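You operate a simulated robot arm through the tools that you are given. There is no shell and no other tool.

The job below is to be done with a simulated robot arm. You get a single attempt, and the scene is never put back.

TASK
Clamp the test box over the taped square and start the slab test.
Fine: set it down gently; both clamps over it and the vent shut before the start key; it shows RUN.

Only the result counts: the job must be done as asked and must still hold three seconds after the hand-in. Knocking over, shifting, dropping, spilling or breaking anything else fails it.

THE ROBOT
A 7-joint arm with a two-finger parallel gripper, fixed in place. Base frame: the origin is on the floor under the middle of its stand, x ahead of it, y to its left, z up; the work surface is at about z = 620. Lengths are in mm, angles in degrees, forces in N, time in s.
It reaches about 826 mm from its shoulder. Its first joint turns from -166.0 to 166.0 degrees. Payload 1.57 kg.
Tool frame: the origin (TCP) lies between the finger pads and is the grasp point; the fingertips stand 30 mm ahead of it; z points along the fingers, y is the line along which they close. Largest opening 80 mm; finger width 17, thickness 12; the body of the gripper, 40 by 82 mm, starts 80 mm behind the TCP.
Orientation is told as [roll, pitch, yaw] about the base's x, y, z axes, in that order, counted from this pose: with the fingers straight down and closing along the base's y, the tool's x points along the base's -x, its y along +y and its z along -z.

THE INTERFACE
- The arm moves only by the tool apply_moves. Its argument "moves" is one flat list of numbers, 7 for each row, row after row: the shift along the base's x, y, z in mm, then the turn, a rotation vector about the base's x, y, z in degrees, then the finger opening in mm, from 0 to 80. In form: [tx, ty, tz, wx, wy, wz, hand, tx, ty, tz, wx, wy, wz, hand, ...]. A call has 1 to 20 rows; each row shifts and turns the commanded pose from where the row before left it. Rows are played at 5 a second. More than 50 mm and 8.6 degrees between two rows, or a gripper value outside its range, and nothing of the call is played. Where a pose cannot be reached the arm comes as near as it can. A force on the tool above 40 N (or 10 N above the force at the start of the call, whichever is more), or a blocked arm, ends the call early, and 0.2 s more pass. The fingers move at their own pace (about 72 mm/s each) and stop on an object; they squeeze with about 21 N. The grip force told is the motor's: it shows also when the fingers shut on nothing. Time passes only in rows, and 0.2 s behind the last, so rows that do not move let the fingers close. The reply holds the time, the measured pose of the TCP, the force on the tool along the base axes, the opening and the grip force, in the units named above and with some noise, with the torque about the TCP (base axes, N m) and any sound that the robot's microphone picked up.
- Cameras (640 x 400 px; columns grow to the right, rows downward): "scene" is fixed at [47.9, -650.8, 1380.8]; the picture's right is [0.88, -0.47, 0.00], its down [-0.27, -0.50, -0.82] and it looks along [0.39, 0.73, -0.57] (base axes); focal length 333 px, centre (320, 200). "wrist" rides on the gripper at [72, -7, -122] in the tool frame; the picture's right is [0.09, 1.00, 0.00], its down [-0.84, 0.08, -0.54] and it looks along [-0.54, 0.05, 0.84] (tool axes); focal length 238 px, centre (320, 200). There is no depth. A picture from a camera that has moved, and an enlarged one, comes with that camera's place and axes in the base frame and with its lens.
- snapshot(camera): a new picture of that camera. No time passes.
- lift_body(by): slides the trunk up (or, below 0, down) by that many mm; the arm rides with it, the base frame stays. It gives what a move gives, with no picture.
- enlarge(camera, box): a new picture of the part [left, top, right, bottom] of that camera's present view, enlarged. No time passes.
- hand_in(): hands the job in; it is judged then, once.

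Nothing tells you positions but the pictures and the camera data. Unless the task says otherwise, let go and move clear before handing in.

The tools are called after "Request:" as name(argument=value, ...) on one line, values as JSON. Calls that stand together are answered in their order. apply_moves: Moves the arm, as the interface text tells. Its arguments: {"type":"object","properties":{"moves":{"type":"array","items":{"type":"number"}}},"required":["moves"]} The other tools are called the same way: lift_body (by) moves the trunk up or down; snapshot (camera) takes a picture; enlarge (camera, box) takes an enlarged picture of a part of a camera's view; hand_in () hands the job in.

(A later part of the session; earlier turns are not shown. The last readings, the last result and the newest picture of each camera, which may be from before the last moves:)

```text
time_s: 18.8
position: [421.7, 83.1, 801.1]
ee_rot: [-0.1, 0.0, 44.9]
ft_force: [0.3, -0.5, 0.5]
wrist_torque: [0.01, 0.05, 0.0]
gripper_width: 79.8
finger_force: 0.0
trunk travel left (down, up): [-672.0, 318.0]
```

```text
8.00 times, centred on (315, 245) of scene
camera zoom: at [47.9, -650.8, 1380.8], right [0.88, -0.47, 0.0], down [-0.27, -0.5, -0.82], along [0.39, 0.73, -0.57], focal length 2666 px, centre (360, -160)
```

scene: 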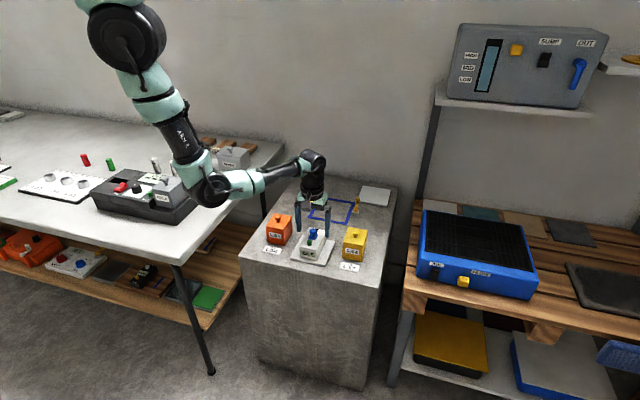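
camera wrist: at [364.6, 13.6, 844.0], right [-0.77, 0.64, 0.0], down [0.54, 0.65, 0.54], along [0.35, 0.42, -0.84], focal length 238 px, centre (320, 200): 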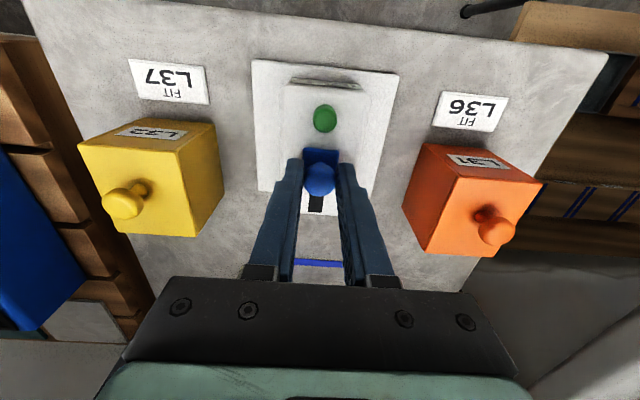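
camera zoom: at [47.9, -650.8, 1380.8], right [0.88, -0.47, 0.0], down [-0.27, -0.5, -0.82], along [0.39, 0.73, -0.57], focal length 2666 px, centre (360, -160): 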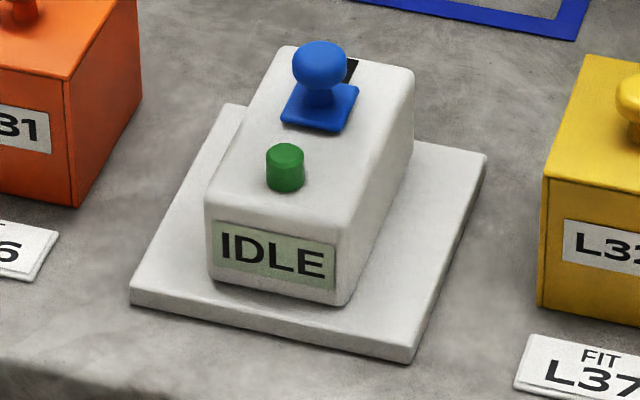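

Request:
apply_moves(moves=[24, 23, 0, 0, 0, 0, 80, 24, 23, 0, 0, 0, 0, 80, 23, 22, 0, 0, 0, 0, 80, 0, 0, 0, 0, 0, 0, 80])

Request:
snapshot(camera="wrist")

Request:
enlarge(camera="wrist", box=[270, 0, 370, 80])

```text
time_s: 19.8
position: [495.0, 150.9, 802.2]
ee_rot: [-0.1, 0.0, 44.9]
ft_force: [0.3, 0.5, -0.1]
wrist_torque: [-0.02, 0.02, 0.01]
gripper_width: 79.9
finger_force: 0.1
trunk travel left (down, up): [-672.0, 318.0]
```

```text
taken
camera wrist: at [449.8, 94.5, 924.3], right [-0.77, 0.64, 0.0], down [0.54, 0.65, 0.54], along [0.35, 0.42, -0.84], focal length 238 px, centre (320, 200)
```

wrist: 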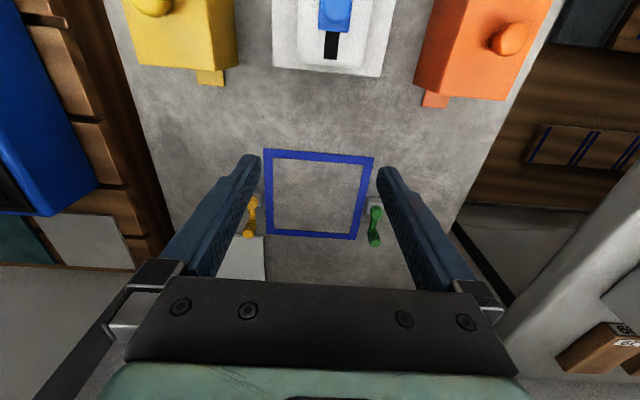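

```text
5.00 times, centred on (320, 40) of wrist
camera zoom: at [449.8, 94.5, 924.3], right [-0.77, 0.64, 0.0], down [0.54, 0.65, 0.54], along [0.35, 0.42, -0.84], focal length 1192 px, centre (320, 1000)
```

zoom: 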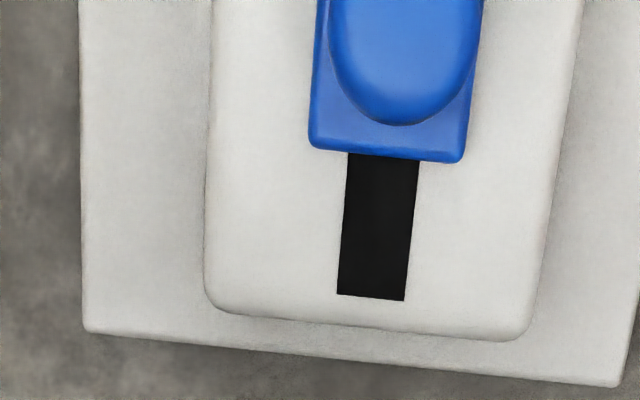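

From above, the slider has moved about 8.5 mm and roughly 20 mm of black opening is still uncovered, so it must go further. I'll re-grip the knob and press slightly downwards while pushing, so the unit stays put.

Request:
apply_moves(moves=[-24, -23, 0, 0, 0, 0, 80, -24, -23, 0, 0, 0, 0, 80, -24.5, -22.5, 0, 0, 0, 0, 80, 0, 0, -30, 0, 0, 0, 80, 0, 0, -30, 0, 0, 0, 80, 0, 0, -21, 0, 0, 0, 80, 0, 0, 0, 0, 0, 0, 80])

Request:
apply_moves(moves=[0, 0, 0, 0, 0, 0, 50, 0, 0, 0, 0, 0, 0, 30, 0, 0, 0, 0, 0, 0, 10, 0, 0, 0, 0, 0, 0, 10, 0, 0, 0, 0, 0, 0, 10])

Request:
apply_moves(moves=[0, 0, -1.5, 0, 0, 0, 10, 0, 0, 0, 0, 0, 0, 10])

Request:
enlarge(camera="wrist", box=[240, 50, 410, 220])

Request:
enlarge(camera="scene", box=[285, 220, 345, 270])

```text
time_s: 21.4
position: [423.1, 82.0, 721.5]
ee_rot: [0.0, 0.0, 45.0]
ft_force: [0.7, -0.4, -0.4]
wrist_torque: [0.0, 0.01, -0.03]
gripper_width: 80.1
finger_force: 0.0
trunk travel left (down, up): [-672.0, 318.0]
```

```text
time_s: 22.6
position: [422.0, 82.9, 722.5]
ee_rot: [0.0, 0.0, 45.0]
ft_force: [0.9, -0.4, 0.9]
wrist_torque: [0.12, 0.1, 0.01]
gripper_width: 20.8
finger_force: 21.0
trunk travel left (down, up): [-672.0, 318.0]
```

```text
time_s: 23.2
position: [421.9, 82.3, 722.8]
ee_rot: [0.0, -0.2, 44.9]
ft_force: [-1.5, 0.5, 15.8]
wrist_torque: [0.07, 0.3, 0.0]
gripper_width: 20.8
finger_force: 21.5
trunk travel left (down, up): [-672.0, 318.0]
```

```text
2.35 times, centred on (325, 135) of wrist
camera zoom: at [376.1, 26.1, 844.1], right [-0.77, 0.64, 0.0], down [0.53, 0.65, 0.55], along [0.35, 0.42, -0.84], focal length 561 px, centre (308, 353)
```

zoom: 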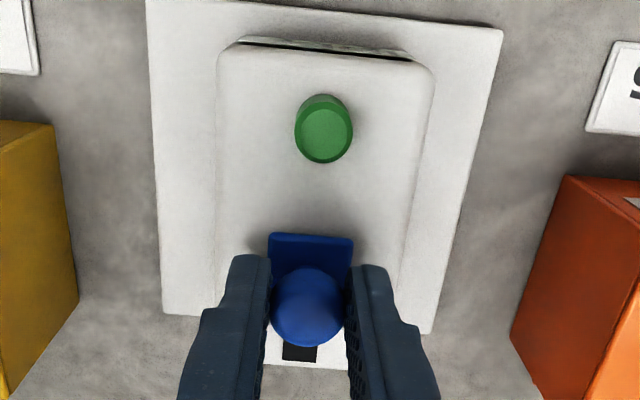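

```text
8.00 times, centred on (315, 245) of scene
camera zoom: at [47.9, -650.8, 1380.8], right [0.88, -0.47, 0.0], down [-0.27, -0.5, -0.82], along [0.39, 0.73, -0.57], focal length 2666 px, centre (360, -160)
```

zoom: 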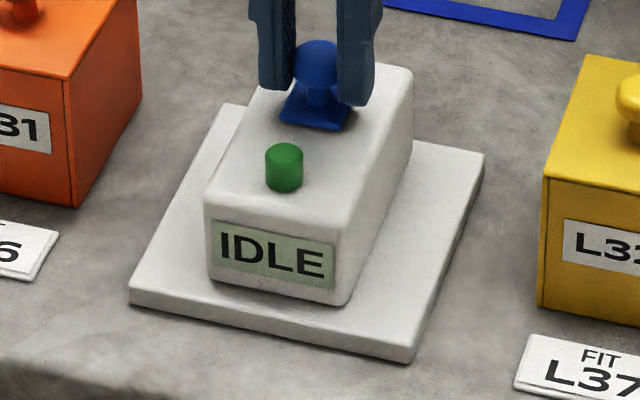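

Pressing about 16 N down, I'll push 2 mm at a time and check each time.

Request:
apply_moves(moves=[1.4, 1.4, 0, 0, 0, 0, 10])

Request:
apply_moves(moves=[1.4, 1.4, 0, 0, 0, 0, 10])

Request:
enlarge(camera="scene", box=[285, 220, 345, 270])

```text
time_s: 23.6
position: [422.8, 82.4, 720.8]
ee_rot: [-0.2, -0.3, 45.0]
ft_force: [-0.9, 0.4, 16.0]
wrist_torque: [0.16, 0.11, -0.01]
gripper_width: 20.7
finger_force: 20.8
trunk travel left (down, up): [-672.0, 318.0]
```

```text
time_s: 24.0
position: [425.4, 84.9, 721.4]
ee_rot: [-0.1, -0.1, 45.0]
ft_force: [-0.4, 0.7, 16.4]
wrist_torque: [0.17, 0.12, 0.0]
gripper_width: 20.7
finger_force: 21.1
trunk travel left (down, up): [-672.0, 318.0]
```

```text
8.00 times, centred on (315, 245) of scene
camera zoom: at [47.9, -650.8, 1380.8], right [0.88, -0.47, 0.0], down [-0.27, -0.5, -0.82], along [0.39, 0.73, -0.57], focal length 2666 px, centre (360, -160)
```

zoom: 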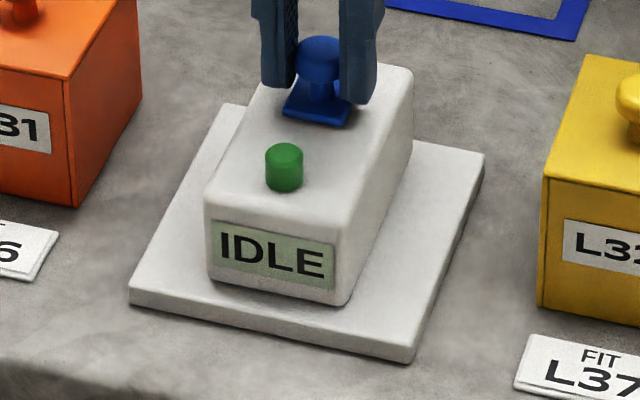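

The slider moves freely now and the unit stays still. I'll continue.

Request:
apply_moves(moves=[1.4, 1.4, 0, 0, 0, 0, 10, 1.4, 1.4, 0, 0, 0, 0, 10, 1.4, 1.4, 0, 0, 0, 0, 10])

Request:
enlarge(camera="scene", box=[285, 220, 345, 270])

Request:
enlarge(camera="wrist", box=[240, 50, 410, 220])

```text
time_s: 24.8
position: [428.7, 89.4, 719.9]
ee_rot: [-0.2, -0.1, 45.0]
ft_force: [2.4, -2.0, 12.7]
wrist_torque: [0.01, 0.15, 0.02]
gripper_width: 20.9
finger_force: 20.8
trunk travel left (down, up): [-672.0, 318.0]
```

```text
8.00 times, centred on (315, 245) of scene
camera zoom: at [47.9, -650.8, 1380.8], right [0.88, -0.47, 0.0], down [-0.27, -0.5, -0.82], along [0.39, 0.73, -0.57], focal length 2666 px, centre (360, -160)
```

zoom: 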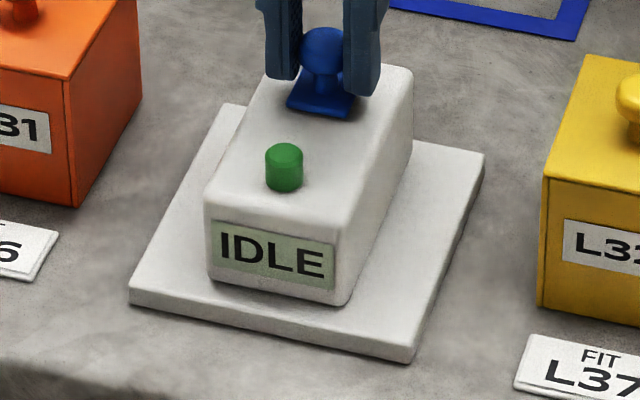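

```text
2.35 times, centred on (325, 135) of wrist
camera zoom: at [382.4, 32.5, 842.8], right [-0.77, 0.64, 0.0], down [0.54, 0.65, 0.54], along [0.35, 0.42, -0.84], focal length 561 px, centre (308, 353)
```

zoom: 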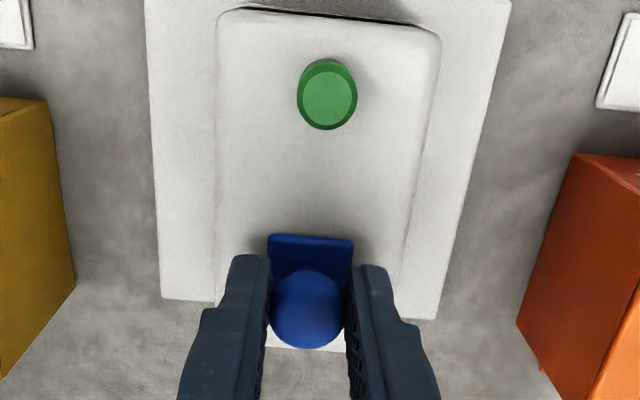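

Request:
apply_moves(moves=[1.4, 1.4, 0, 0, 0, 0, 10, 1.4, 1.4, 0, 0, 0, 0, 10, 1.4, 1.4, 0, 0, 0, 0, 10])

Request:
apply_moves(moves=[1.4, 1.4, 0, 0, 0, 0, 10])

Request:
enlarge(camera="scene", box=[285, 220, 345, 270])

Request:
enlarge(camera="wrist", box=[240, 50, 410, 220])

```text
time_s: 25.6
position: [433.2, 95.2, 720.1]
ee_rot: [-0.1, -0.2, 45.0]
ft_force: [3.4, -3.5, 15.6]
wrist_torque: [0.01, 0.07, 0.02]
gripper_width: 20.9
finger_force: 20.9
trunk travel left (down, up): [-672.0, 318.0]
```

```text
time_s: 26.0
position: [434.8, 95.7, 719.4]
ee_rot: [-0.1, -0.2, 45.1]
ft_force: [4.5, -3.0, 15.7]
wrist_torque: [0.02, 0.1, -0.03]
gripper_width: 20.8
finger_force: 21.2
trunk travel left (down, up): [-672.0, 318.0]
```

```text
8.00 times, centred on (315, 245) of scene
camera zoom: at [47.9, -650.8, 1380.8], right [0.88, -0.47, 0.0], down [-0.27, -0.5, -0.82], along [0.39, 0.73, -0.57], focal length 2666 px, centre (360, -160)
```

zoom: 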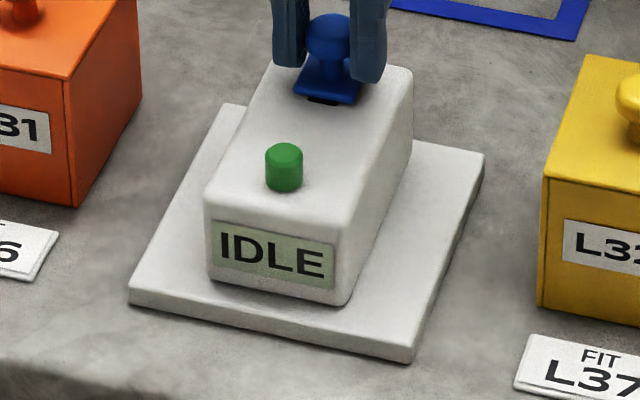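

```text
2.35 times, centred on (325, 135) of wrist
camera zoom: at [388.8, 39.0, 842.1], right [-0.77, 0.64, 0.0], down [0.54, 0.65, 0.54], along [0.35, 0.42, -0.84], focal length 561 px, centre (308, 353)
```

zoom: 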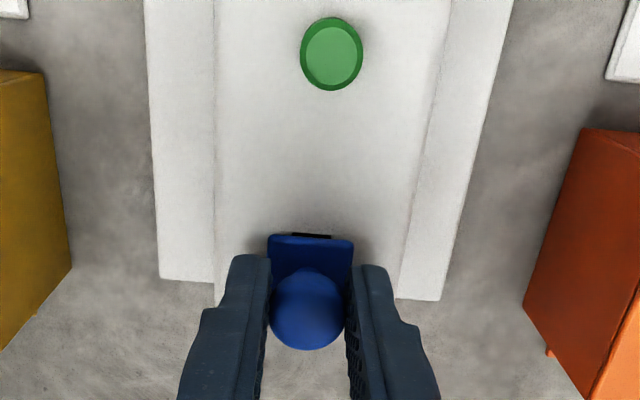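

A thin black strip is just appearing in front of the slider plate, so it's nearly centred over the opening. I'll go on in 1 mm steps to feel for the end stop.

Request:
apply_moves(moves=[1.05, 0.35, 0, 0, 0, 0, 10, 0, 0, 0, 0, 0, 0, 10])

Request:
apply_moves(moves=[0.7, 0.7, 0, 0, 0, 0, 10, 0, 0, 0, 0, 0, 0, 10])

Request:
enlarge(camera="scene", box=[285, 220, 345, 270])

Request:
enlarge(camera="wrist", box=[240, 50, 410, 220])

```text
time_s: 26.6
position: [435.3, 96.4, 719.8]
ee_rot: [-0.1, -0.1, 45.0]
ft_force: [2.5, -1.8, 13.8]
wrist_torque: [0.16, -0.02, -0.04]
gripper_width: 20.7
finger_force: 20.8
trunk travel left (down, up): [-672.0, 318.0]
```

```text
time_s: 27.2
position: [435.5, 97.3, 721.2]
ee_rot: [0.1, -0.1, 44.9]
ft_force: [3.5, -2.6, 12.7]
wrist_torque: [0.12, -0.02, -0.01]
gripper_width: 20.6
finger_force: 20.8
trunk travel left (down, up): [-672.0, 318.0]
```

```text
8.00 times, centred on (315, 245) of scene
camera zoom: at [47.9, -650.8, 1380.8], right [0.88, -0.47, 0.0], down [-0.27, -0.5, -0.82], along [0.39, 0.73, -0.57], focal length 2666 px, centre (360, -160)
```

zoom: 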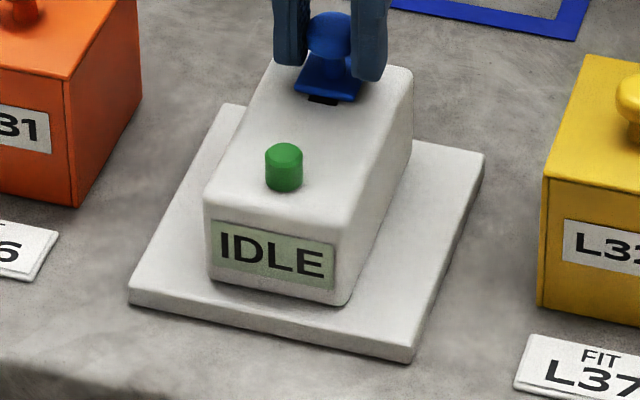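

```text
2.35 times, centred on (325, 135) of wrist
camera zoom: at [389.9, 40.0, 841.9], right [-0.77, 0.64, 0.0], down [0.54, 0.65, 0.54], along [0.35, 0.42, -0.84], focal length 561 px, centre (308, 353)
```

zoom: 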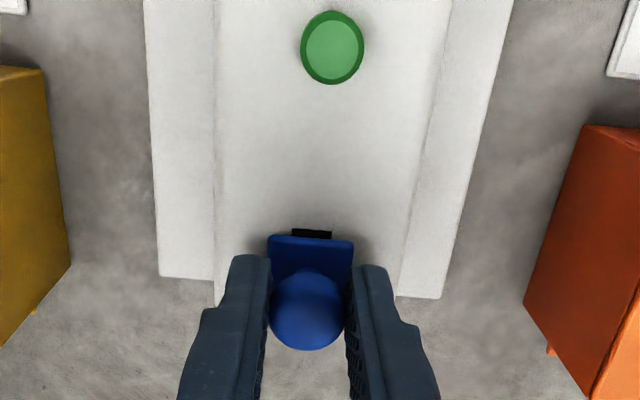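

No stop felt yet. I'll continue in 1 mm steps and watch the force along the slide.

Request:
apply_moves(moves=[0.7, 0.7, 0, 0, 0, 0, 10, 0, 0, 0, 0, 0, 0, 10])

Request:
apply_moves(moves=[0.7, 0.7, 0, 0, 0, 0, 10, 0, 0, 0, 0, 0, 0, 10])

Request:
enlarge(camera="scene", box=[285, 220, 345, 270])

Request:
enlarge(camera="wrist", box=[240, 50, 410, 220])

```text
time_s: 27.8
position: [436.4, 96.9, 720.3]
ee_rot: [-0.1, 0.0, 45.0]
ft_force: [3.2, -3.3, 13.7]
wrist_torque: [-0.03, 0.09, -0.04]
gripper_width: 20.8
finger_force: 21.3
trunk travel left (down, up): [-672.0, 318.0]
```

```text
time_s: 28.4
position: [436.4, 97.2, 720.1]
ee_rot: [0.0, -0.2, 45.0]
ft_force: [5.3, -4.8, 12.0]
wrist_torque: [0.01, 0.01, -0.01]
gripper_width: 20.6
finger_force: 21.2
trunk travel left (down, up): [-672.0, 318.0]
```

```text
8.00 times, centred on (315, 245) of scene
camera zoom: at [47.9, -650.8, 1380.8], right [0.88, -0.47, 0.0], down [-0.27, -0.5, -0.82], along [0.39, 0.73, -0.57], focal length 2666 px, centre (360, -160)
```

zoom: 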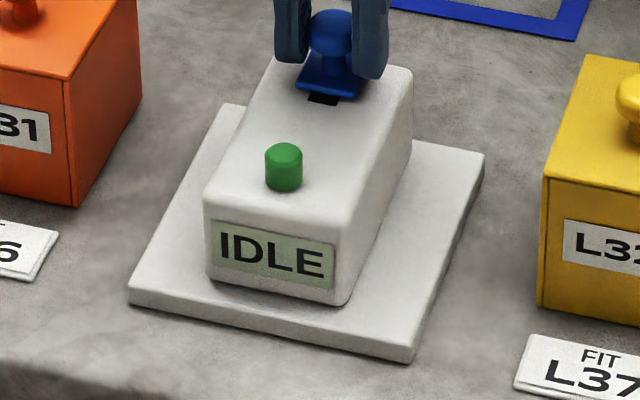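

```text
2.35 times, centred on (325, 135) of wrist
camera zoom: at [391.0, 41.3, 841.8], right [-0.77, 0.64, 0.0], down [0.54, 0.65, 0.54], along [0.35, 0.42, -0.84], focal length 561 px, centre (308, 353)
```

zoom: 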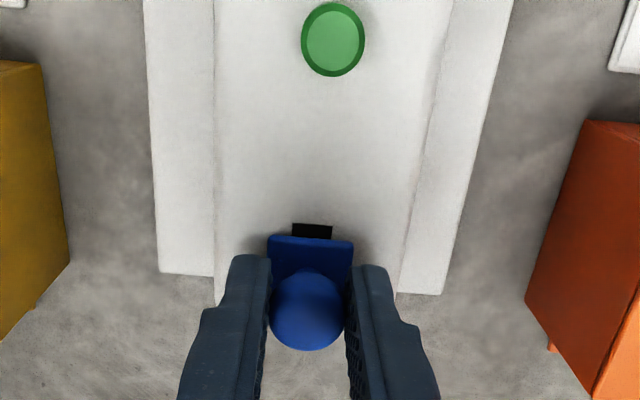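

I'll release and look straight down on the slider to judge the coverage.

Request:
apply_moves(moves=[0, 0, 1.5, 0, 0, 0, 10, 0, 0, 0, 0, 0, 0, 40, 0, 0, 0, 0, 0, 0, 40, 0, 0, 20, 0, 0, 0, 60, 0, 0, 30, 0, 0, 0, 80, 0, 0, 30, 0, 0, 0, 80, 24, 23, 0, 0, 0, 0, 80, 24, 23, 0, 0, 0, 0, 80, 10, 10, 0, 0, 0, 0, 80, 0, 0, 0, 0, 0, 0, 80])

Request:
snapshot(camera="wrist")

Request:
enlarge(camera="wrist", box=[260, 0, 380, 80])

Request:
enlarge(camera="scene", box=[285, 220, 345, 270])

```text
time_s: 30.6
position: [497.1, 153.8, 801.8]
ee_rot: [0.0, 0.1, 45.1]
ft_force: [-0.8, -0.3, 0.5]
wrist_torque: [0.01, -0.01, -0.04]
gripper_width: 80.0
finger_force: 0.0
trunk travel left (down, up): [-672.0, 318.0]
```

```text
taken
camera wrist: at [450.5, 96.5, 923.1], right [-0.77, 0.64, 0.0], down [0.54, 0.65, 0.54], along [0.35, 0.42, -0.84], focal length 238 px, centre (320, 200)
```

wrist: 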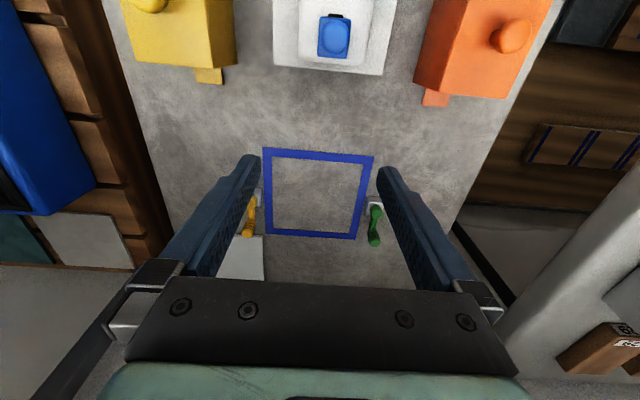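

```text
5.00 times, centred on (320, 40) of wrist
camera zoom: at [450.5, 96.5, 923.1], right [-0.77, 0.64, 0.0], down [0.54, 0.65, 0.54], along [0.35, 0.42, -0.84], focal length 1192 px, centre (320, 1000)
```

zoom: 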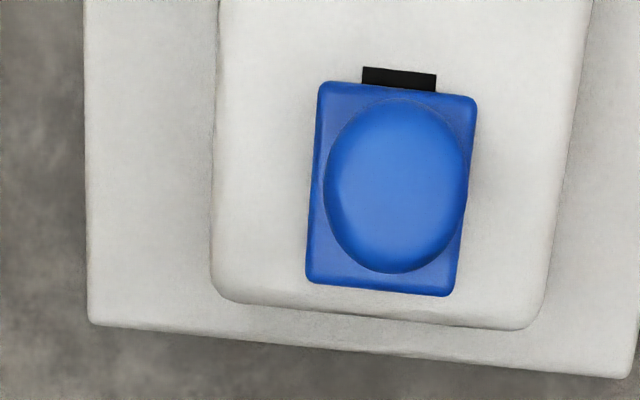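

```text
8.00 times, centred on (315, 245) of scene
camera zoom: at [47.9, -650.8, 1380.8], right [0.88, -0.47, 0.0], down [-0.27, -0.5, -0.82], along [0.39, 0.73, -0.57], focal length 2666 px, centre (360, -160)
```

zoom: 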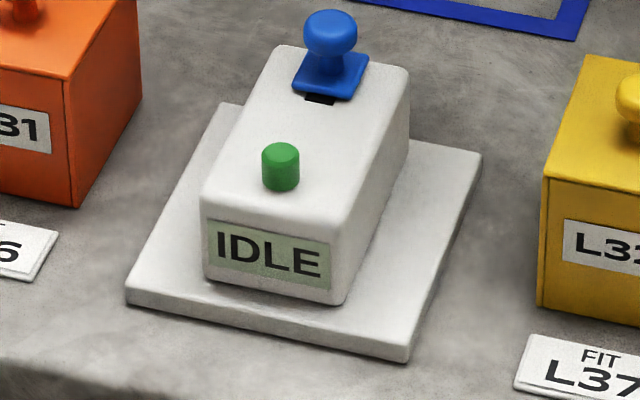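

Seen from above, the slider plate (about 28 mm) now covers the opening except about 2.5 mm at its front, and no stop was felt. I'll re-grip, press lightly again, and ease it on to find the end stop.

Request:
apply_moves(moves=[-24, -23, 0, 0, 0, 0, 80, -24, -23, 0, 0, 0, 0, 80, -10.7, -9.3, 0, 0, 0, 0, 80, 0, 0, -30, 0, 0, 0, 80, 0, 0, -30, 0, 0, 0, 80, 0, 0, -20, 0, 0, 0, 80, 0, 0, 0, 0, 0, 0, 80, 0, 0, 0, 0, 0, 0, 50, 0, 0, 0, 0, 0, 0, 30, 0, 0, 0, 0, 0, 0, 10, 0, 0, 0, 0, 0, 0, 10, 0, 0, 0, 0, 0, 0, 10])

Request:
apply_moves(moves=[0, 0, -1.2, 0, 0, 0, 10, 0, 0, 0, 0, 0, 0, 10])

Request:
enlarge(camera="wrist", box=[240, 50, 410, 220])

Request:
apply_moves(moves=[0.7, 0.7, 0, 0, 0, 0, 10, 0, 0, 0, 0, 0, 0, 10])

Request:
enlarge(camera="wrist", box=[240, 50, 410, 220])

```text
time_s: 33.2
position: [436.5, 96.8, 720.1]
ee_rot: [0.0, 0.0, 45.0]
ft_force: [-1.0, 1.0, 0.3]
wrist_torque: [-0.13, -0.1, 0.01]
gripper_width: 20.9
finger_force: 21.4
trunk travel left (down, up): [-672.0, 318.0]
```

```text
time_s: 33.8
position: [436.6, 96.7, 720.6]
ee_rot: [0.0, 0.0, 45.0]
ft_force: [-1.2, -1.2, 5.9]
wrist_torque: [-0.09, 0.42, 0.01]
gripper_width: 20.9
finger_force: 21.3
trunk travel left (down, up): [-672.0, 318.0]
```

```text
2.35 times, centred on (325, 135) of wrist
camera zoom: at [390.8, 40.6, 842.1], right [-0.77, 0.64, 0.0], down [0.54, 0.65, 0.54], along [0.35, 0.42, -0.84], focal length 561 px, centre (308, 353)
```

zoom: 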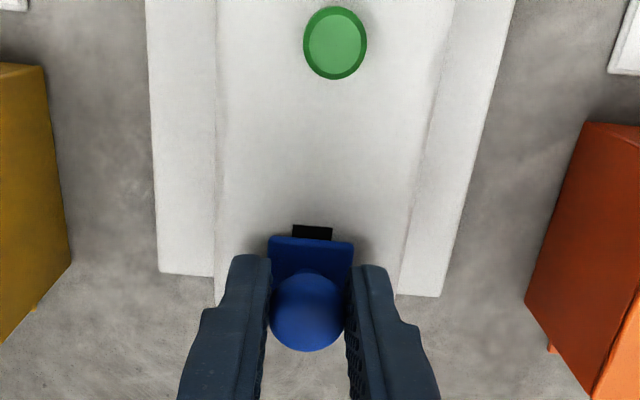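

```text
time_s: 34.4
position: [437.5, 97.9, 720.6]
ee_rot: [0.0, 0.0, 45.0]
ft_force: [-1.5, -4.2, 6.7]
wrist_torque: [0.11, 0.08, -0.02]
gripper_width: 20.7
finger_force: 20.6
trunk travel left (down, up): [-672.0, 318.0]
```

```text
2.35 times, centred on (325, 135) of wrist
camera zoom: at [391.3, 41.2, 842.1], right [-0.77, 0.64, 0.0], down [0.54, 0.65, 0.54], along [0.35, 0.42, -0.84], focal length 561 px, centre (308, 353)
```

zoom: 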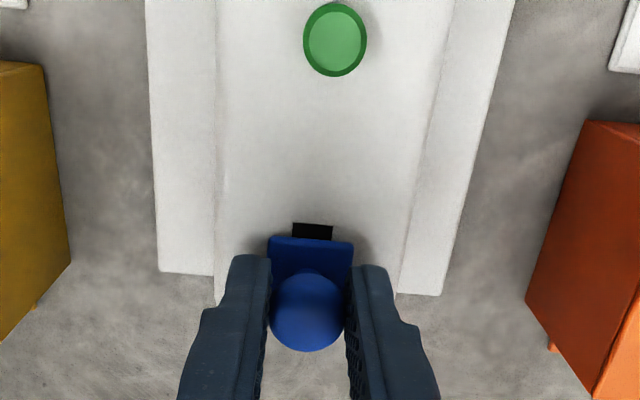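

Request:
apply_moves(moves=[0.7, 0.7, 0, 0, 0, 0, 10, 0, 0, 0, 0, 0, 0, 10])

Request:
enlarge(camera="wrist", box=[240, 50, 410, 220])

Request:
enlarge(camera="scene", box=[285, 220, 345, 270])

```text
time_s: 35.0
position: [438.6, 98.9, 719.6]
ee_rot: [0.0, -0.1, 45.0]
ft_force: [-0.3, -4.1, 6.5]
wrist_torque: [-0.03, 0.19, 0.01]
gripper_width: 20.4
finger_force: 20.7
trunk travel left (down, up): [-672.0, 318.0]
```

```text
2.35 times, centred on (325, 135) of wrist
camera zoom: at [391.8, 42.4, 842.1], right [-0.77, 0.64, 0.0], down [0.54, 0.65, 0.54], along [0.35, 0.42, -0.84], focal length 561 px, centre (308, 353)
```

zoom: 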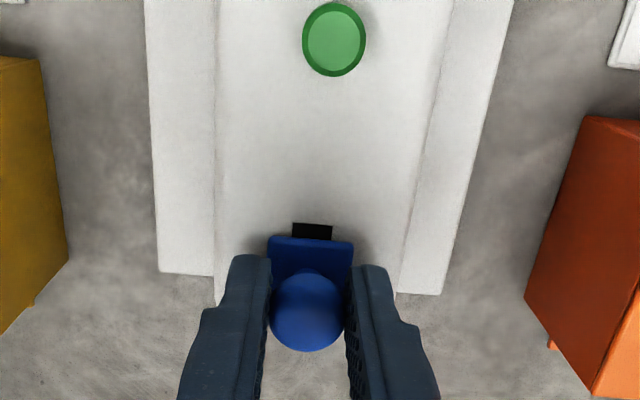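

```text
8.00 times, centred on (315, 245) of scene
camera zoom: at [47.9, -650.8, 1380.8], right [0.88, -0.47, 0.0], down [-0.27, -0.5, -0.82], along [0.39, 0.73, -0.57], focal length 2666 px, centre (360, -160)
```

zoom: 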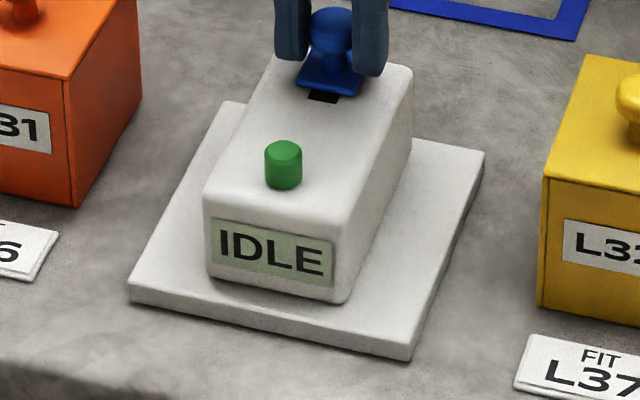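

The slider and unit now move together, so the slider is at its end stop with the opening covered. I'll let go, rise, and re-measure the unit's pose before lifting it.

Request:
apply_moves(moves=[-0.7, -0.7, 1.0, 0, 0, 0, 10, 0, 0, 0, 0, 0, 0, 40, 0, 0, 0, 0, 0, 0, 40, 0, 0, 20, 0, 0, 0, 60, 0, 0, 30, 0, 0, 0, 80, 0, 0, 30, 0, 0, 0, 80, -10, -11, 0, 0, 0, 0, 80, -10, -11, 0, 0, 0, 0, 80, 0, 0, 0, 0, 0, 0, 80, 0, 0, 0, 0, 0, 0, 80])

Request:
enlarge(camera="wrist", box=[250, 40, 400, 190])

Request:
enlarge(camera="scene", box=[285, 220, 345, 270])

```text
time_s: 37.2
position: [417.5, 76.1, 800.6]
ee_rot: [0.1, 0.0, 45.1]
ft_force: [-0.3, -0.1, 0.9]
wrist_torque: [0.01, 0.02, -0.01]
gripper_width: 80.0
finger_force: 0.2
trunk travel left (down, up): [-672.0, 318.0]
```

```text
2.67 times, centred on (325, 115) of wrist
camera zoom: at [371.3, 20.5, 922.6], right [-0.77, 0.64, 0.0], down [0.54, 0.65, 0.54], along [0.35, 0.42, -0.84], focal length 636 px, centre (307, 427)
```

zoom: 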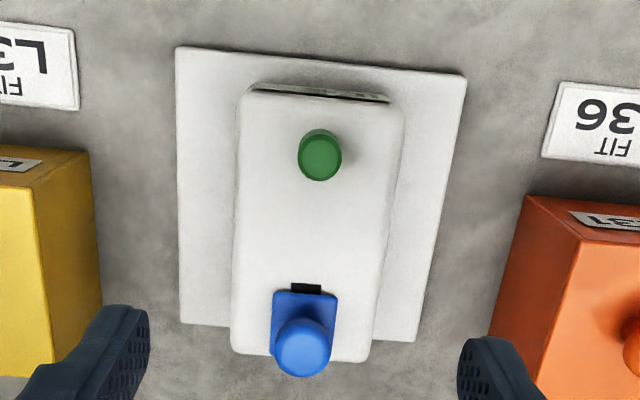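

```text
8.00 times, centred on (315, 245) of scene
camera zoom: at [47.9, -650.8, 1380.8], right [0.88, -0.47, 0.0], down [-0.27, -0.5, -0.82], along [0.39, 0.73, -0.57], focal length 2666 px, centre (360, -160)
```

zoom: 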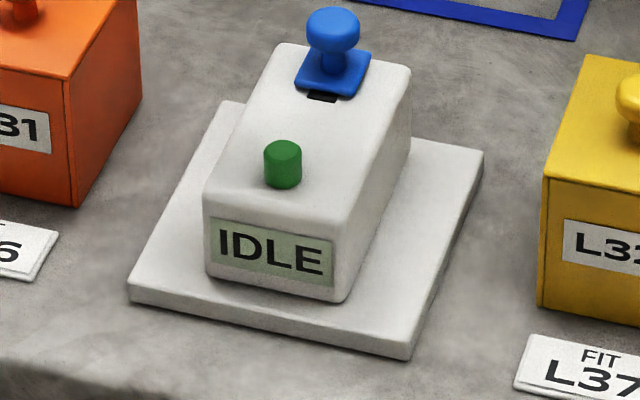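

The unit's centre is now about (417, 77), yaw 45°. I'll lower the open fingers beside its body to about 10 mm above the base plate.

Request:
apply_moves(moves=[-0.8, 0.8, -30, 0, 0, 0, 80, 0, 0, -30, 0, 0, 0, 80, 0, 0, -30, 0, 0, 0, 80, 0, 0, -20, 0, 0, 0, 80, 0, 0, -10, 0, 0, 0, 80, 0, 0, -10, 0, 0, 0, 80, 0, 0, 0, 0, 0, 0, 80])

Request:
snapshot(camera="wrist")

Request:
enlarge(camera="scene", box=[275, 200, 355, 270])

Request:
snapshot(camera="scene")

```text
time_s: 38.8
position: [416.2, 78.0, 670.6]
ee_rot: [0.1, 0.0, 45.0]
ft_force: [0.2, 0.1, 0.0]
wrist_torque: [0.01, 0.0, -0.01]
gripper_width: 79.7
finger_force: 0.1
trunk travel left (down, up): [-672.0, 318.0]
```

```text
taken
camera wrist: at [370.9, 21.8, 792.4], right [-0.77, 0.64, 0.0], down [0.54, 0.65, 0.54], along [0.35, 0.42, -0.84], focal length 238 px, centre (320, 200)
```

wrist: 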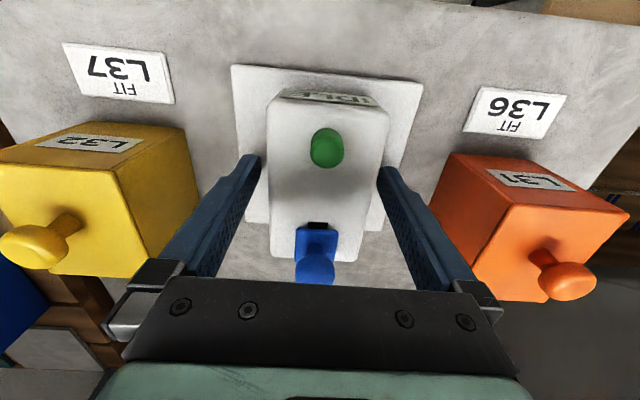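

```text
5.71 times, centred on (315, 235) of scene
camera zoom: at [47.9, -650.8, 1380.8], right [0.88, -0.47, 0.0], down [-0.27, -0.5, -0.82], along [0.39, 0.73, -0.57], focal length 1904 px, centre (349, 0)
```

zoom: 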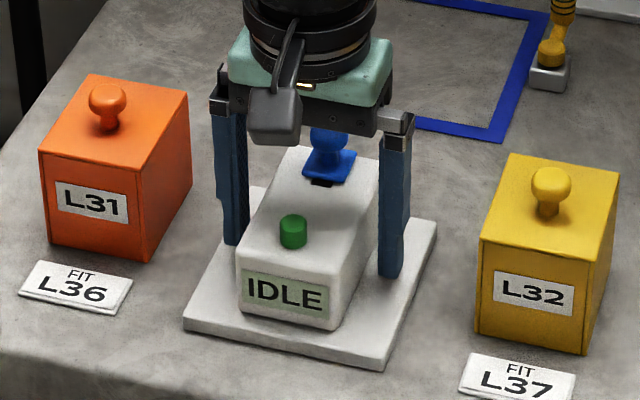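

```text
taken
```

scene: 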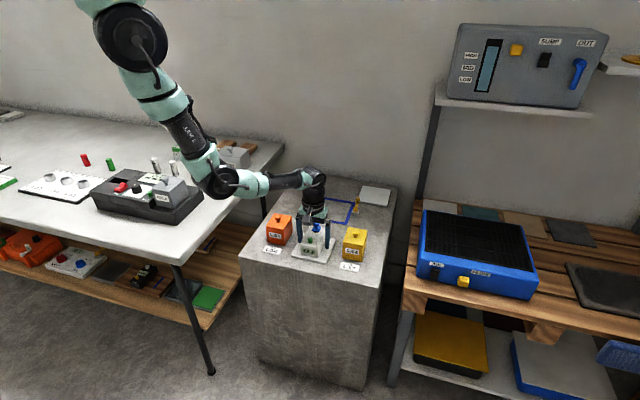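

Request:
apply_moves(moves=[0, 0, 0, 0, 0, 0, 66, 0, 0, 0, 0, 0, 0, 60, 0, 0, 0, 0, 0, 0, 50, 0, 0, 0, 0, 0, 0, 45, 0, 0, 0, 0, 0, 0, 45])

Request:
snapshot(camera="wrist")

Request:
enlarge(camera="scene", box=[275, 200, 355, 270])

```text
time_s: 40.0
position: [416.6, 77.3, 670.9]
ee_rot: [0.0, 0.0, 45.0]
ft_force: [-0.2, 1.5, 0.6]
wrist_torque: [0.05, 0.06, 0.05]
gripper_width: 59.8
finger_force: 21.2
trunk travel left (down, up): [-672.0, 318.0]
```

```text
taken
camera wrist: at [370.8, 21.9, 792.5], right [-0.77, 0.64, 0.0], down [0.54, 0.65, 0.54], along [0.35, 0.42, -0.84], focal length 238 px, centre (320, 200)
```

wrist: 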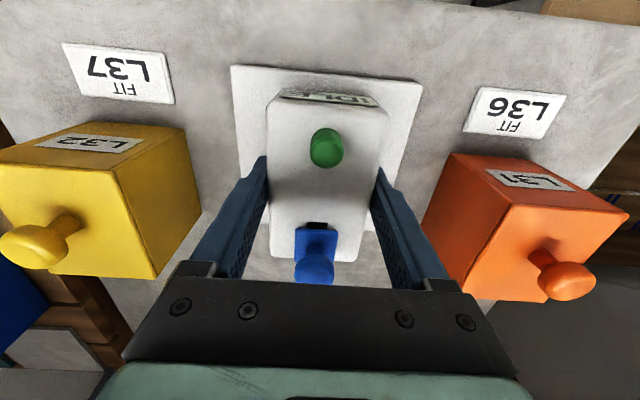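

```text
5.71 times, centred on (315, 235) of scene
camera zoom: at [47.9, -650.8, 1380.8], right [0.88, -0.47, 0.0], down [-0.27, -0.5, -0.82], along [0.39, 0.73, -0.57], focal length 1904 px, centre (349, 0)
```

zoom: 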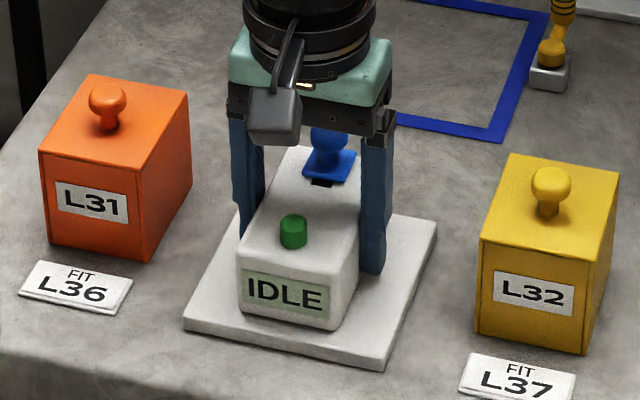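

The body is gripped (60 mm wide), seated at TCP z ≈ 670.8. I'll lift gently and check the weight.

Request:
apply_moves(moves=[0, 0, 3, 0, 0, 0, 45, 0, 0, 7, 0, 0, 0, 45, 0, 0, 15, 0, 0, 0, 45, 0, 0, 15, 0, 0, 0, 45, 0, 0, 0, 0, 0, 0, 45])

Request:
enlarge(camera="scene", box=[275, 190, 355, 270])

Request:
snapshot(camera="wrist")

```text
time_s: 41.2
position: [415.5, 77.5, 710.3]
ee_rot: [0.0, 0.0, 45.0]
ft_force: [-0.1, -1.0, -4.2]
wrist_torque: [0.01, 0.02, 0.0]
gripper_width: 59.7
finger_force: 20.6
trunk travel left (down, up): [-672.0, 318.0]
```

```text
5.00 times, centred on (315, 230) of scene
camera zoom: at [47.9, -650.8, 1380.8], right [0.88, -0.47, 0.0], down [-0.27, -0.5, -0.82], along [0.39, 0.73, -0.57], focal length 1666 px, centre (345, 50)
```

zoom: 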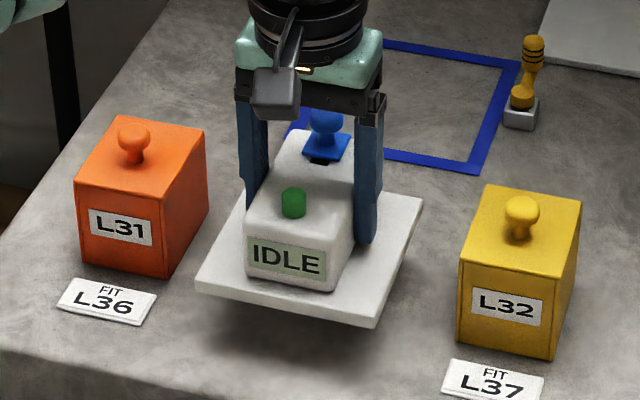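

```text
taken
camera wrist: at [369.8, 22.3, 832.8], right [-0.77, 0.64, 0.0], down [0.54, 0.65, 0.54], along [0.35, 0.42, -0.84], focal length 238 px, centre (320, 200)
```

wrist: 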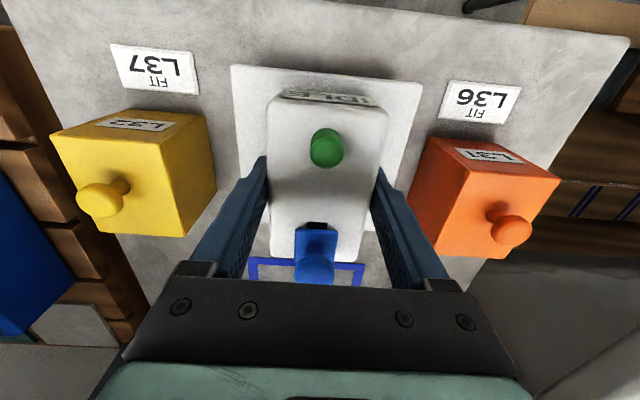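

The unit weighs about 0.43 kg and hangs level. I'll raise it, move part-way, lower the trunk for reach, then go to above the square.

Request:
apply_moves(moves=[0, 0, 30, 0, 0, 0, 45, 0, 0, 35, 0, 0, 0, 45, 0, 0, 35, 0, 0, 0, 45, 0, 0, 30, 0, 0, 0, 45, 20, 20, 20, 0, 0, 0, 45, 20, 20, 20, 0, 0, 0, 45, 20, 20, 20, 0, 0, 0, 45, 20, 20, 10, 0, 0, 0, 45, 0, 0, 0, 0, 0, 0, 45])

Request:
lift_body(by=-160)

Request:
snapshot(camera="scene")

```text
time_s: 43.2
position: [495.5, 156.6, 909.0]
ee_rot: [0.0, 0.0, 45.0]
ft_force: [0.0, -0.1, -4.4]
wrist_torque: [-0.02, -0.01, -0.02]
gripper_width: 59.8
finger_force: 20.9
trunk travel left (down, up): [-672.0, 318.0]
```

```text
time_s: 45.1
position: [495.6, 155.9, 749.0]
ee_rot: [0.1, 0.0, 45.0]
ft_force: [-0.7, 0.3, -5.2]
wrist_torque: [-0.02, 0.02, -0.02]
gripper_width: 60.1
finger_force: 21.0
trunk travel left (down, up): [-512.0, 478.0]
```

```text
taken
```

scene: 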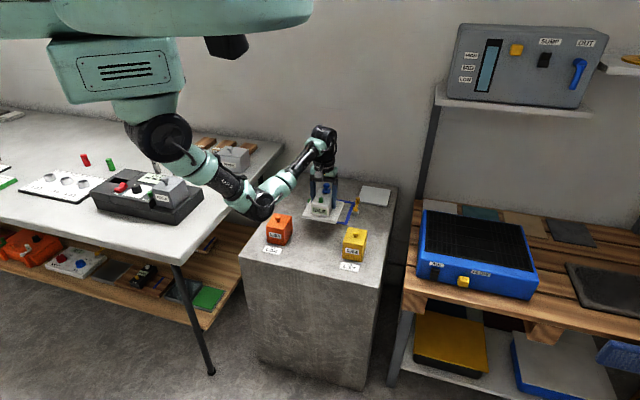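

Request:
apply_moves(moves=[20.9, 20.75, 0, 0, 0, 0, 45, 20.9, 20.75, 0, 0, 0, 0, 45, 20.9, 20.75, 0, 0, 0, 0, 45, 20.9, 20.75, 0, 0, 0, 0, 45, 0, 0, 0, 0, 0, 0, 45, 0, 0, 0, 0, 0, 0, 45])

Request:
snapshot(camera="wrist")

Request:
enlarge(camera="scene", box=[290, 160, 380, 230])

Request:
snapshot(camera="scene")

```text
time_s: 46.5
position: [578.8, 239.9, 747.4]
ee_rot: [0.0, 0.0, 45.0]
ft_force: [-0.3, -0.6, -3.5]
wrist_torque: [-0.01, -0.01, -0.02]
gripper_width: 59.9
finger_force: 21.2
trunk travel left (down, up): [-512.0, 478.0]
```

```text
taken
camera wrist: at [533.3, 183.5, 870.7], right [-0.77, 0.64, 0.0], down [0.54, 0.65, 0.54], along [0.35, 0.42, -0.84], focal length 238 px, centre (320, 200)
```

wrist: 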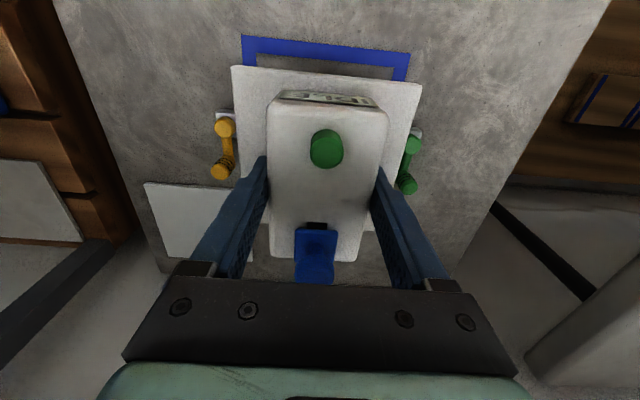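

```text
5.71 times, centred on (335, 195) of scene
camera zoom: at [47.9, -650.8, 1380.8], right [0.88, -0.47, 0.0], down [-0.27, -0.5, -0.82], along [0.39, 0.73, -0.57], focal length 1904 px, centre (234, 229)
```

zoom: 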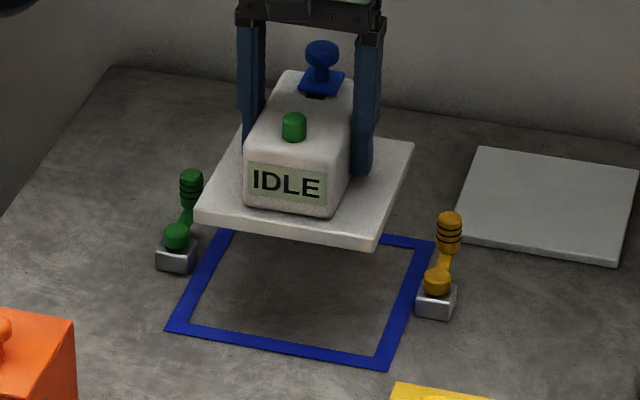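

```text
taken
```

scene: 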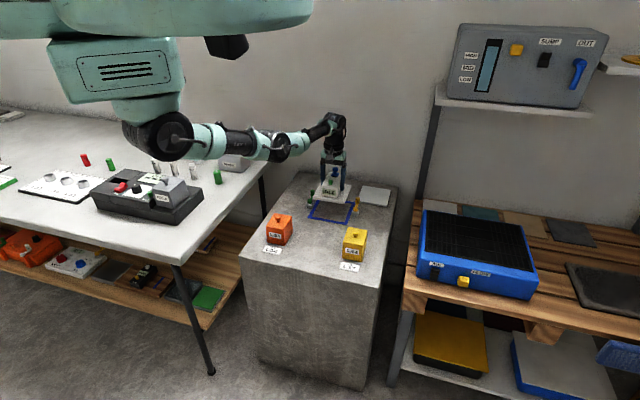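

The unit hovers over the square with the clamps clear on both sides. I'll lower it with the trunk to about 20 mm above the slab and check alignment.

Request:
lift_body(by=-58)

Request:
snapshot(camera="wrist")

Request:
enlarge(camera="wrist", box=[210, 30, 440, 180])

Request:
enlarge(camera="scene", box=[295, 170, 375, 230])

```text
time_s: 47.4
position: [577.8, 239.9, 691.3]
ee_rot: [0.0, 0.0, 45.0]
ft_force: [0.0, -0.6, -4.6]
wrist_torque: [0.0, -0.03, -0.01]
gripper_width: 59.5
finger_force: 21.0
trunk travel left (down, up): [-454.0, 536.0]
```

```text
taken
camera wrist: at [533.1, 183.3, 812.7], right [-0.77, 0.64, 0.0], down [0.54, 0.65, 0.54], along [0.35, 0.42, -0.84], focal length 238 px, centre (320, 200)
```

wrist: 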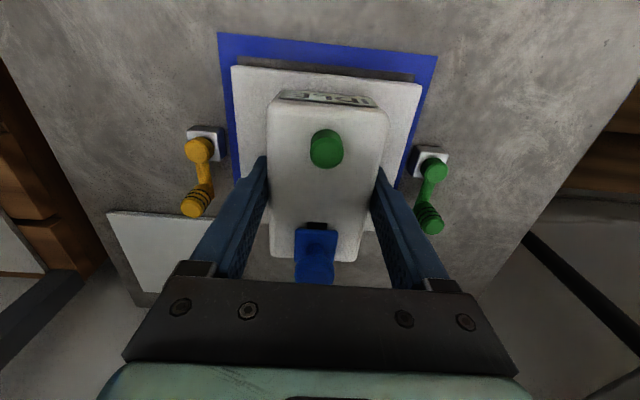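

```text
2.67 times, centred on (325, 105) of wrist
camera zoom: at [533.1, 183.3, 812.7], right [-0.77, 0.64, 0.0], down [0.54, 0.65, 0.54], along [0.35, 0.42, -0.84], focal length 636 px, centre (307, 453)
```

zoom: 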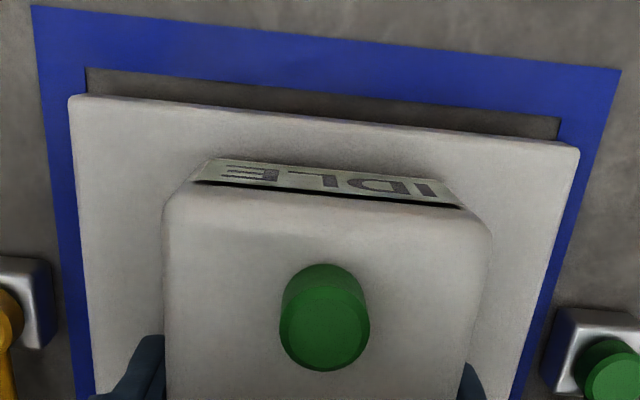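

```text
6.67 times, centred on (335, 200) of scene
camera zoom: at [47.9, -650.8, 1380.8], right [0.88, -0.47, 0.0], down [-0.27, -0.5, -0.82], along [0.39, 0.73, -0.57], focal length 2222 px, centre (220, 200)
```

zoom: 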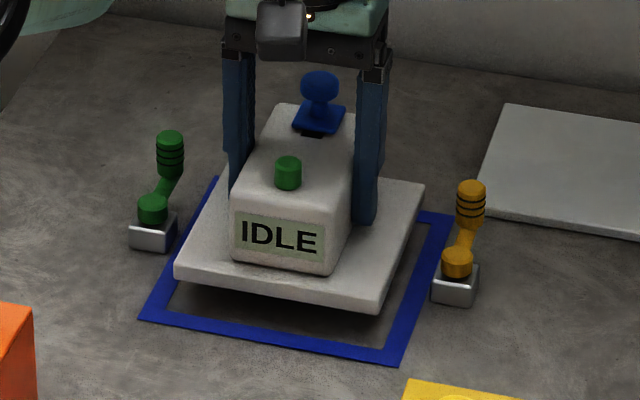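

The plate centre is within about 0.5 mm of the square's centre, with matching yaw. I'll lower it slowly, then feel for contact in small steps.

Request:
apply_moves(moves=[0, 0, -4, 0, 0, 0, 45, 0, 0, -4, 0, 0, 0, 45, 0, 0, -3, 0, 0, 0, 45, 0, 0, -2, 0, 0, 0, 45, 0, 0, -1.5, 0, 0, 0, 45, 0, 0, 0, 0, 0, 0, 45])

Request:
enlarge(camera="scene", box=[295, 170, 375, 230])

```text
time_s: 48.8
position: [579.4, 240.1, 675.5]
ee_rot: [-0.1, 0.0, 44.9]
ft_force: [0.5, 0.3, -4.5]
wrist_torque: [-0.02, 0.01, 0.01]
gripper_width: 59.8
finger_force: 20.8
trunk travel left (down, up): [-454.0, 536.0]
```

```text
6.67 times, centred on (335, 200) of scene
camera zoom: at [47.9, -650.8, 1380.8], right [0.88, -0.47, 0.0], down [-0.27, -0.5, -0.82], along [0.39, 0.73, -0.57], focal length 2222 px, centre (220, 200)
```

zoom: 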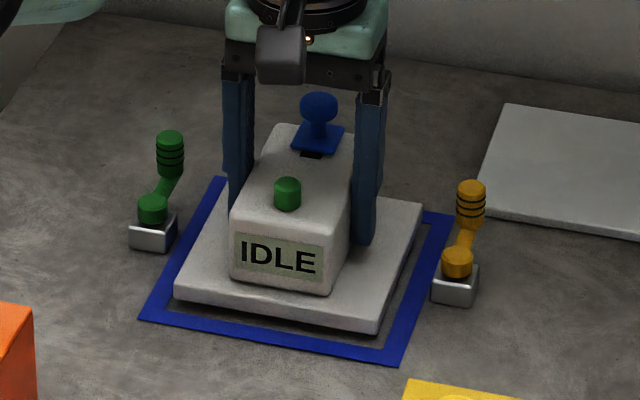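

Request:
apply_moves(moves=[0, 0, -0.8, 0, 0, 0, 45, 0, 0, -0.8, 0, 0, 0, 45, 0, 0, -0.8, 0, 0, 0, 45, 0, 0, -0.6, 0, 0, 0, 45, 0, 0, 0, 0, 0, 0, 45])

Request:
apply_moves(moves=[0, 0, -0.5, 0, 0, 0, 45, 0, 0, -0.5, 0, 0, 0, 45])

```text
time_s: 50.0
position: [579.3, 239.8, 673.2]
ee_rot: [0.1, 0.0, 45.1]
ft_force: [0.4, 0.1, -4.6]
wrist_torque: [0.02, 0.03, 0.01]
gripper_width: 60.0
finger_force: 20.9
trunk travel left (down, up): [-454.0, 536.0]
```

```text
time_s: 50.6
position: [578.8, 239.5, 671.5]
ee_rot: [-0.1, 0.0, 45.0]
ft_force: [-0.6, -0.2, -5.1]
wrist_torque: [-0.02, 0.04, 0.02]
gripper_width: 60.3
finger_force: 20.9
trunk travel left (down, up): [-454.0, 536.0]
```

Request:
apply_moves(moves=[0, 0, -0.4, 0, 0, 0, 45, 0, 0, -0.4, 0, 0, 0, 45])

Request:
apply_moves(moves=[0, 0, -0.3, 0, 0, 0, 45, 0, 0, 0, 0, 0, 0, 45])

Request:
enlarge(camera="scene", box=[295, 170, 375, 230])

```text
time_s: 51.2
position: [579.3, 238.8, 671.6]
ee_rot: [0.0, 0.1, 45.0]
ft_force: [1.2, 0.4, -4.6]
wrist_torque: [0.01, -0.01, 0.02]
gripper_width: 59.7
finger_force: 21.4
trunk travel left (down, up): [-454.0, 536.0]
```

```text
time_s: 51.8
position: [578.3, 238.5, 671.7]
ee_rot: [0.0, 0.0, 45.0]
ft_force: [1.1, -0.5, -4.3]
wrist_torque: [0.0, 0.01, 0.03]
gripper_width: 60.1
finger_force: 21.3
trunk travel left (down, up): [-454.0, 536.0]
```

```text
6.67 times, centred on (335, 200) of scene
camera zoom: at [47.9, -650.8, 1380.8], right [0.88, -0.47, 0.0], down [-0.27, -0.5, -0.82], along [0.39, 0.73, -0.57], focal length 2222 px, centre (220, 200)
```

zoom: 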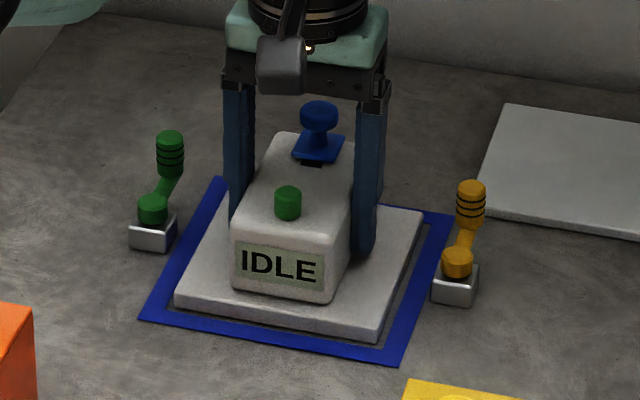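

Request:
apply_moves(moves=[0, 0, -0.4, 0, 0, 0, 45, 0, 0, -0.3, 0, 0, 0, 45])

Request:
apply_moves(moves=[0, 0, -0.4, 0, 0, 0, 45, 0, 0, 0, 0, 0, 0, 45])

Request:
apply_moves(moves=[0, 0, -0.4, 0, 0, 0, 45, 0, 0, 0, 0, 0, 0, 45])

```text
time_s: 52.4
position: [579.7, 239.4, 671.5]
ee_rot: [0.0, -0.1, 45.0]
ft_force: [0.2, 0.1, -3.6]
wrist_torque: [-0.04, -0.04, 0.03]
gripper_width: 60.0
finger_force: 20.9
trunk travel left (down, up): [-454.0, 536.0]
```

```text
time_s: 53.0
position: [578.7, 239.4, 672.3]
ee_rot: [0.0, 0.0, 45.0]
ft_force: [-0.2, 0.8, -2.2]
wrist_torque: [-0.09, 0.03, 0.01]
gripper_width: 59.8
finger_force: 21.0
trunk travel left (down, up): [-454.0, 536.0]
```

```text
time_s: 53.6
position: [578.0, 238.9, 670.6]
ee_rot: [0.0, 0.0, 45.0]
ft_force: [0.3, -2.2, 2.2]
wrist_torque: [-0.06, 0.48, 0.15]
gripper_width: 59.9
finger_force: 21.2
trunk travel left (down, up): [-454.0, 536.0]
```

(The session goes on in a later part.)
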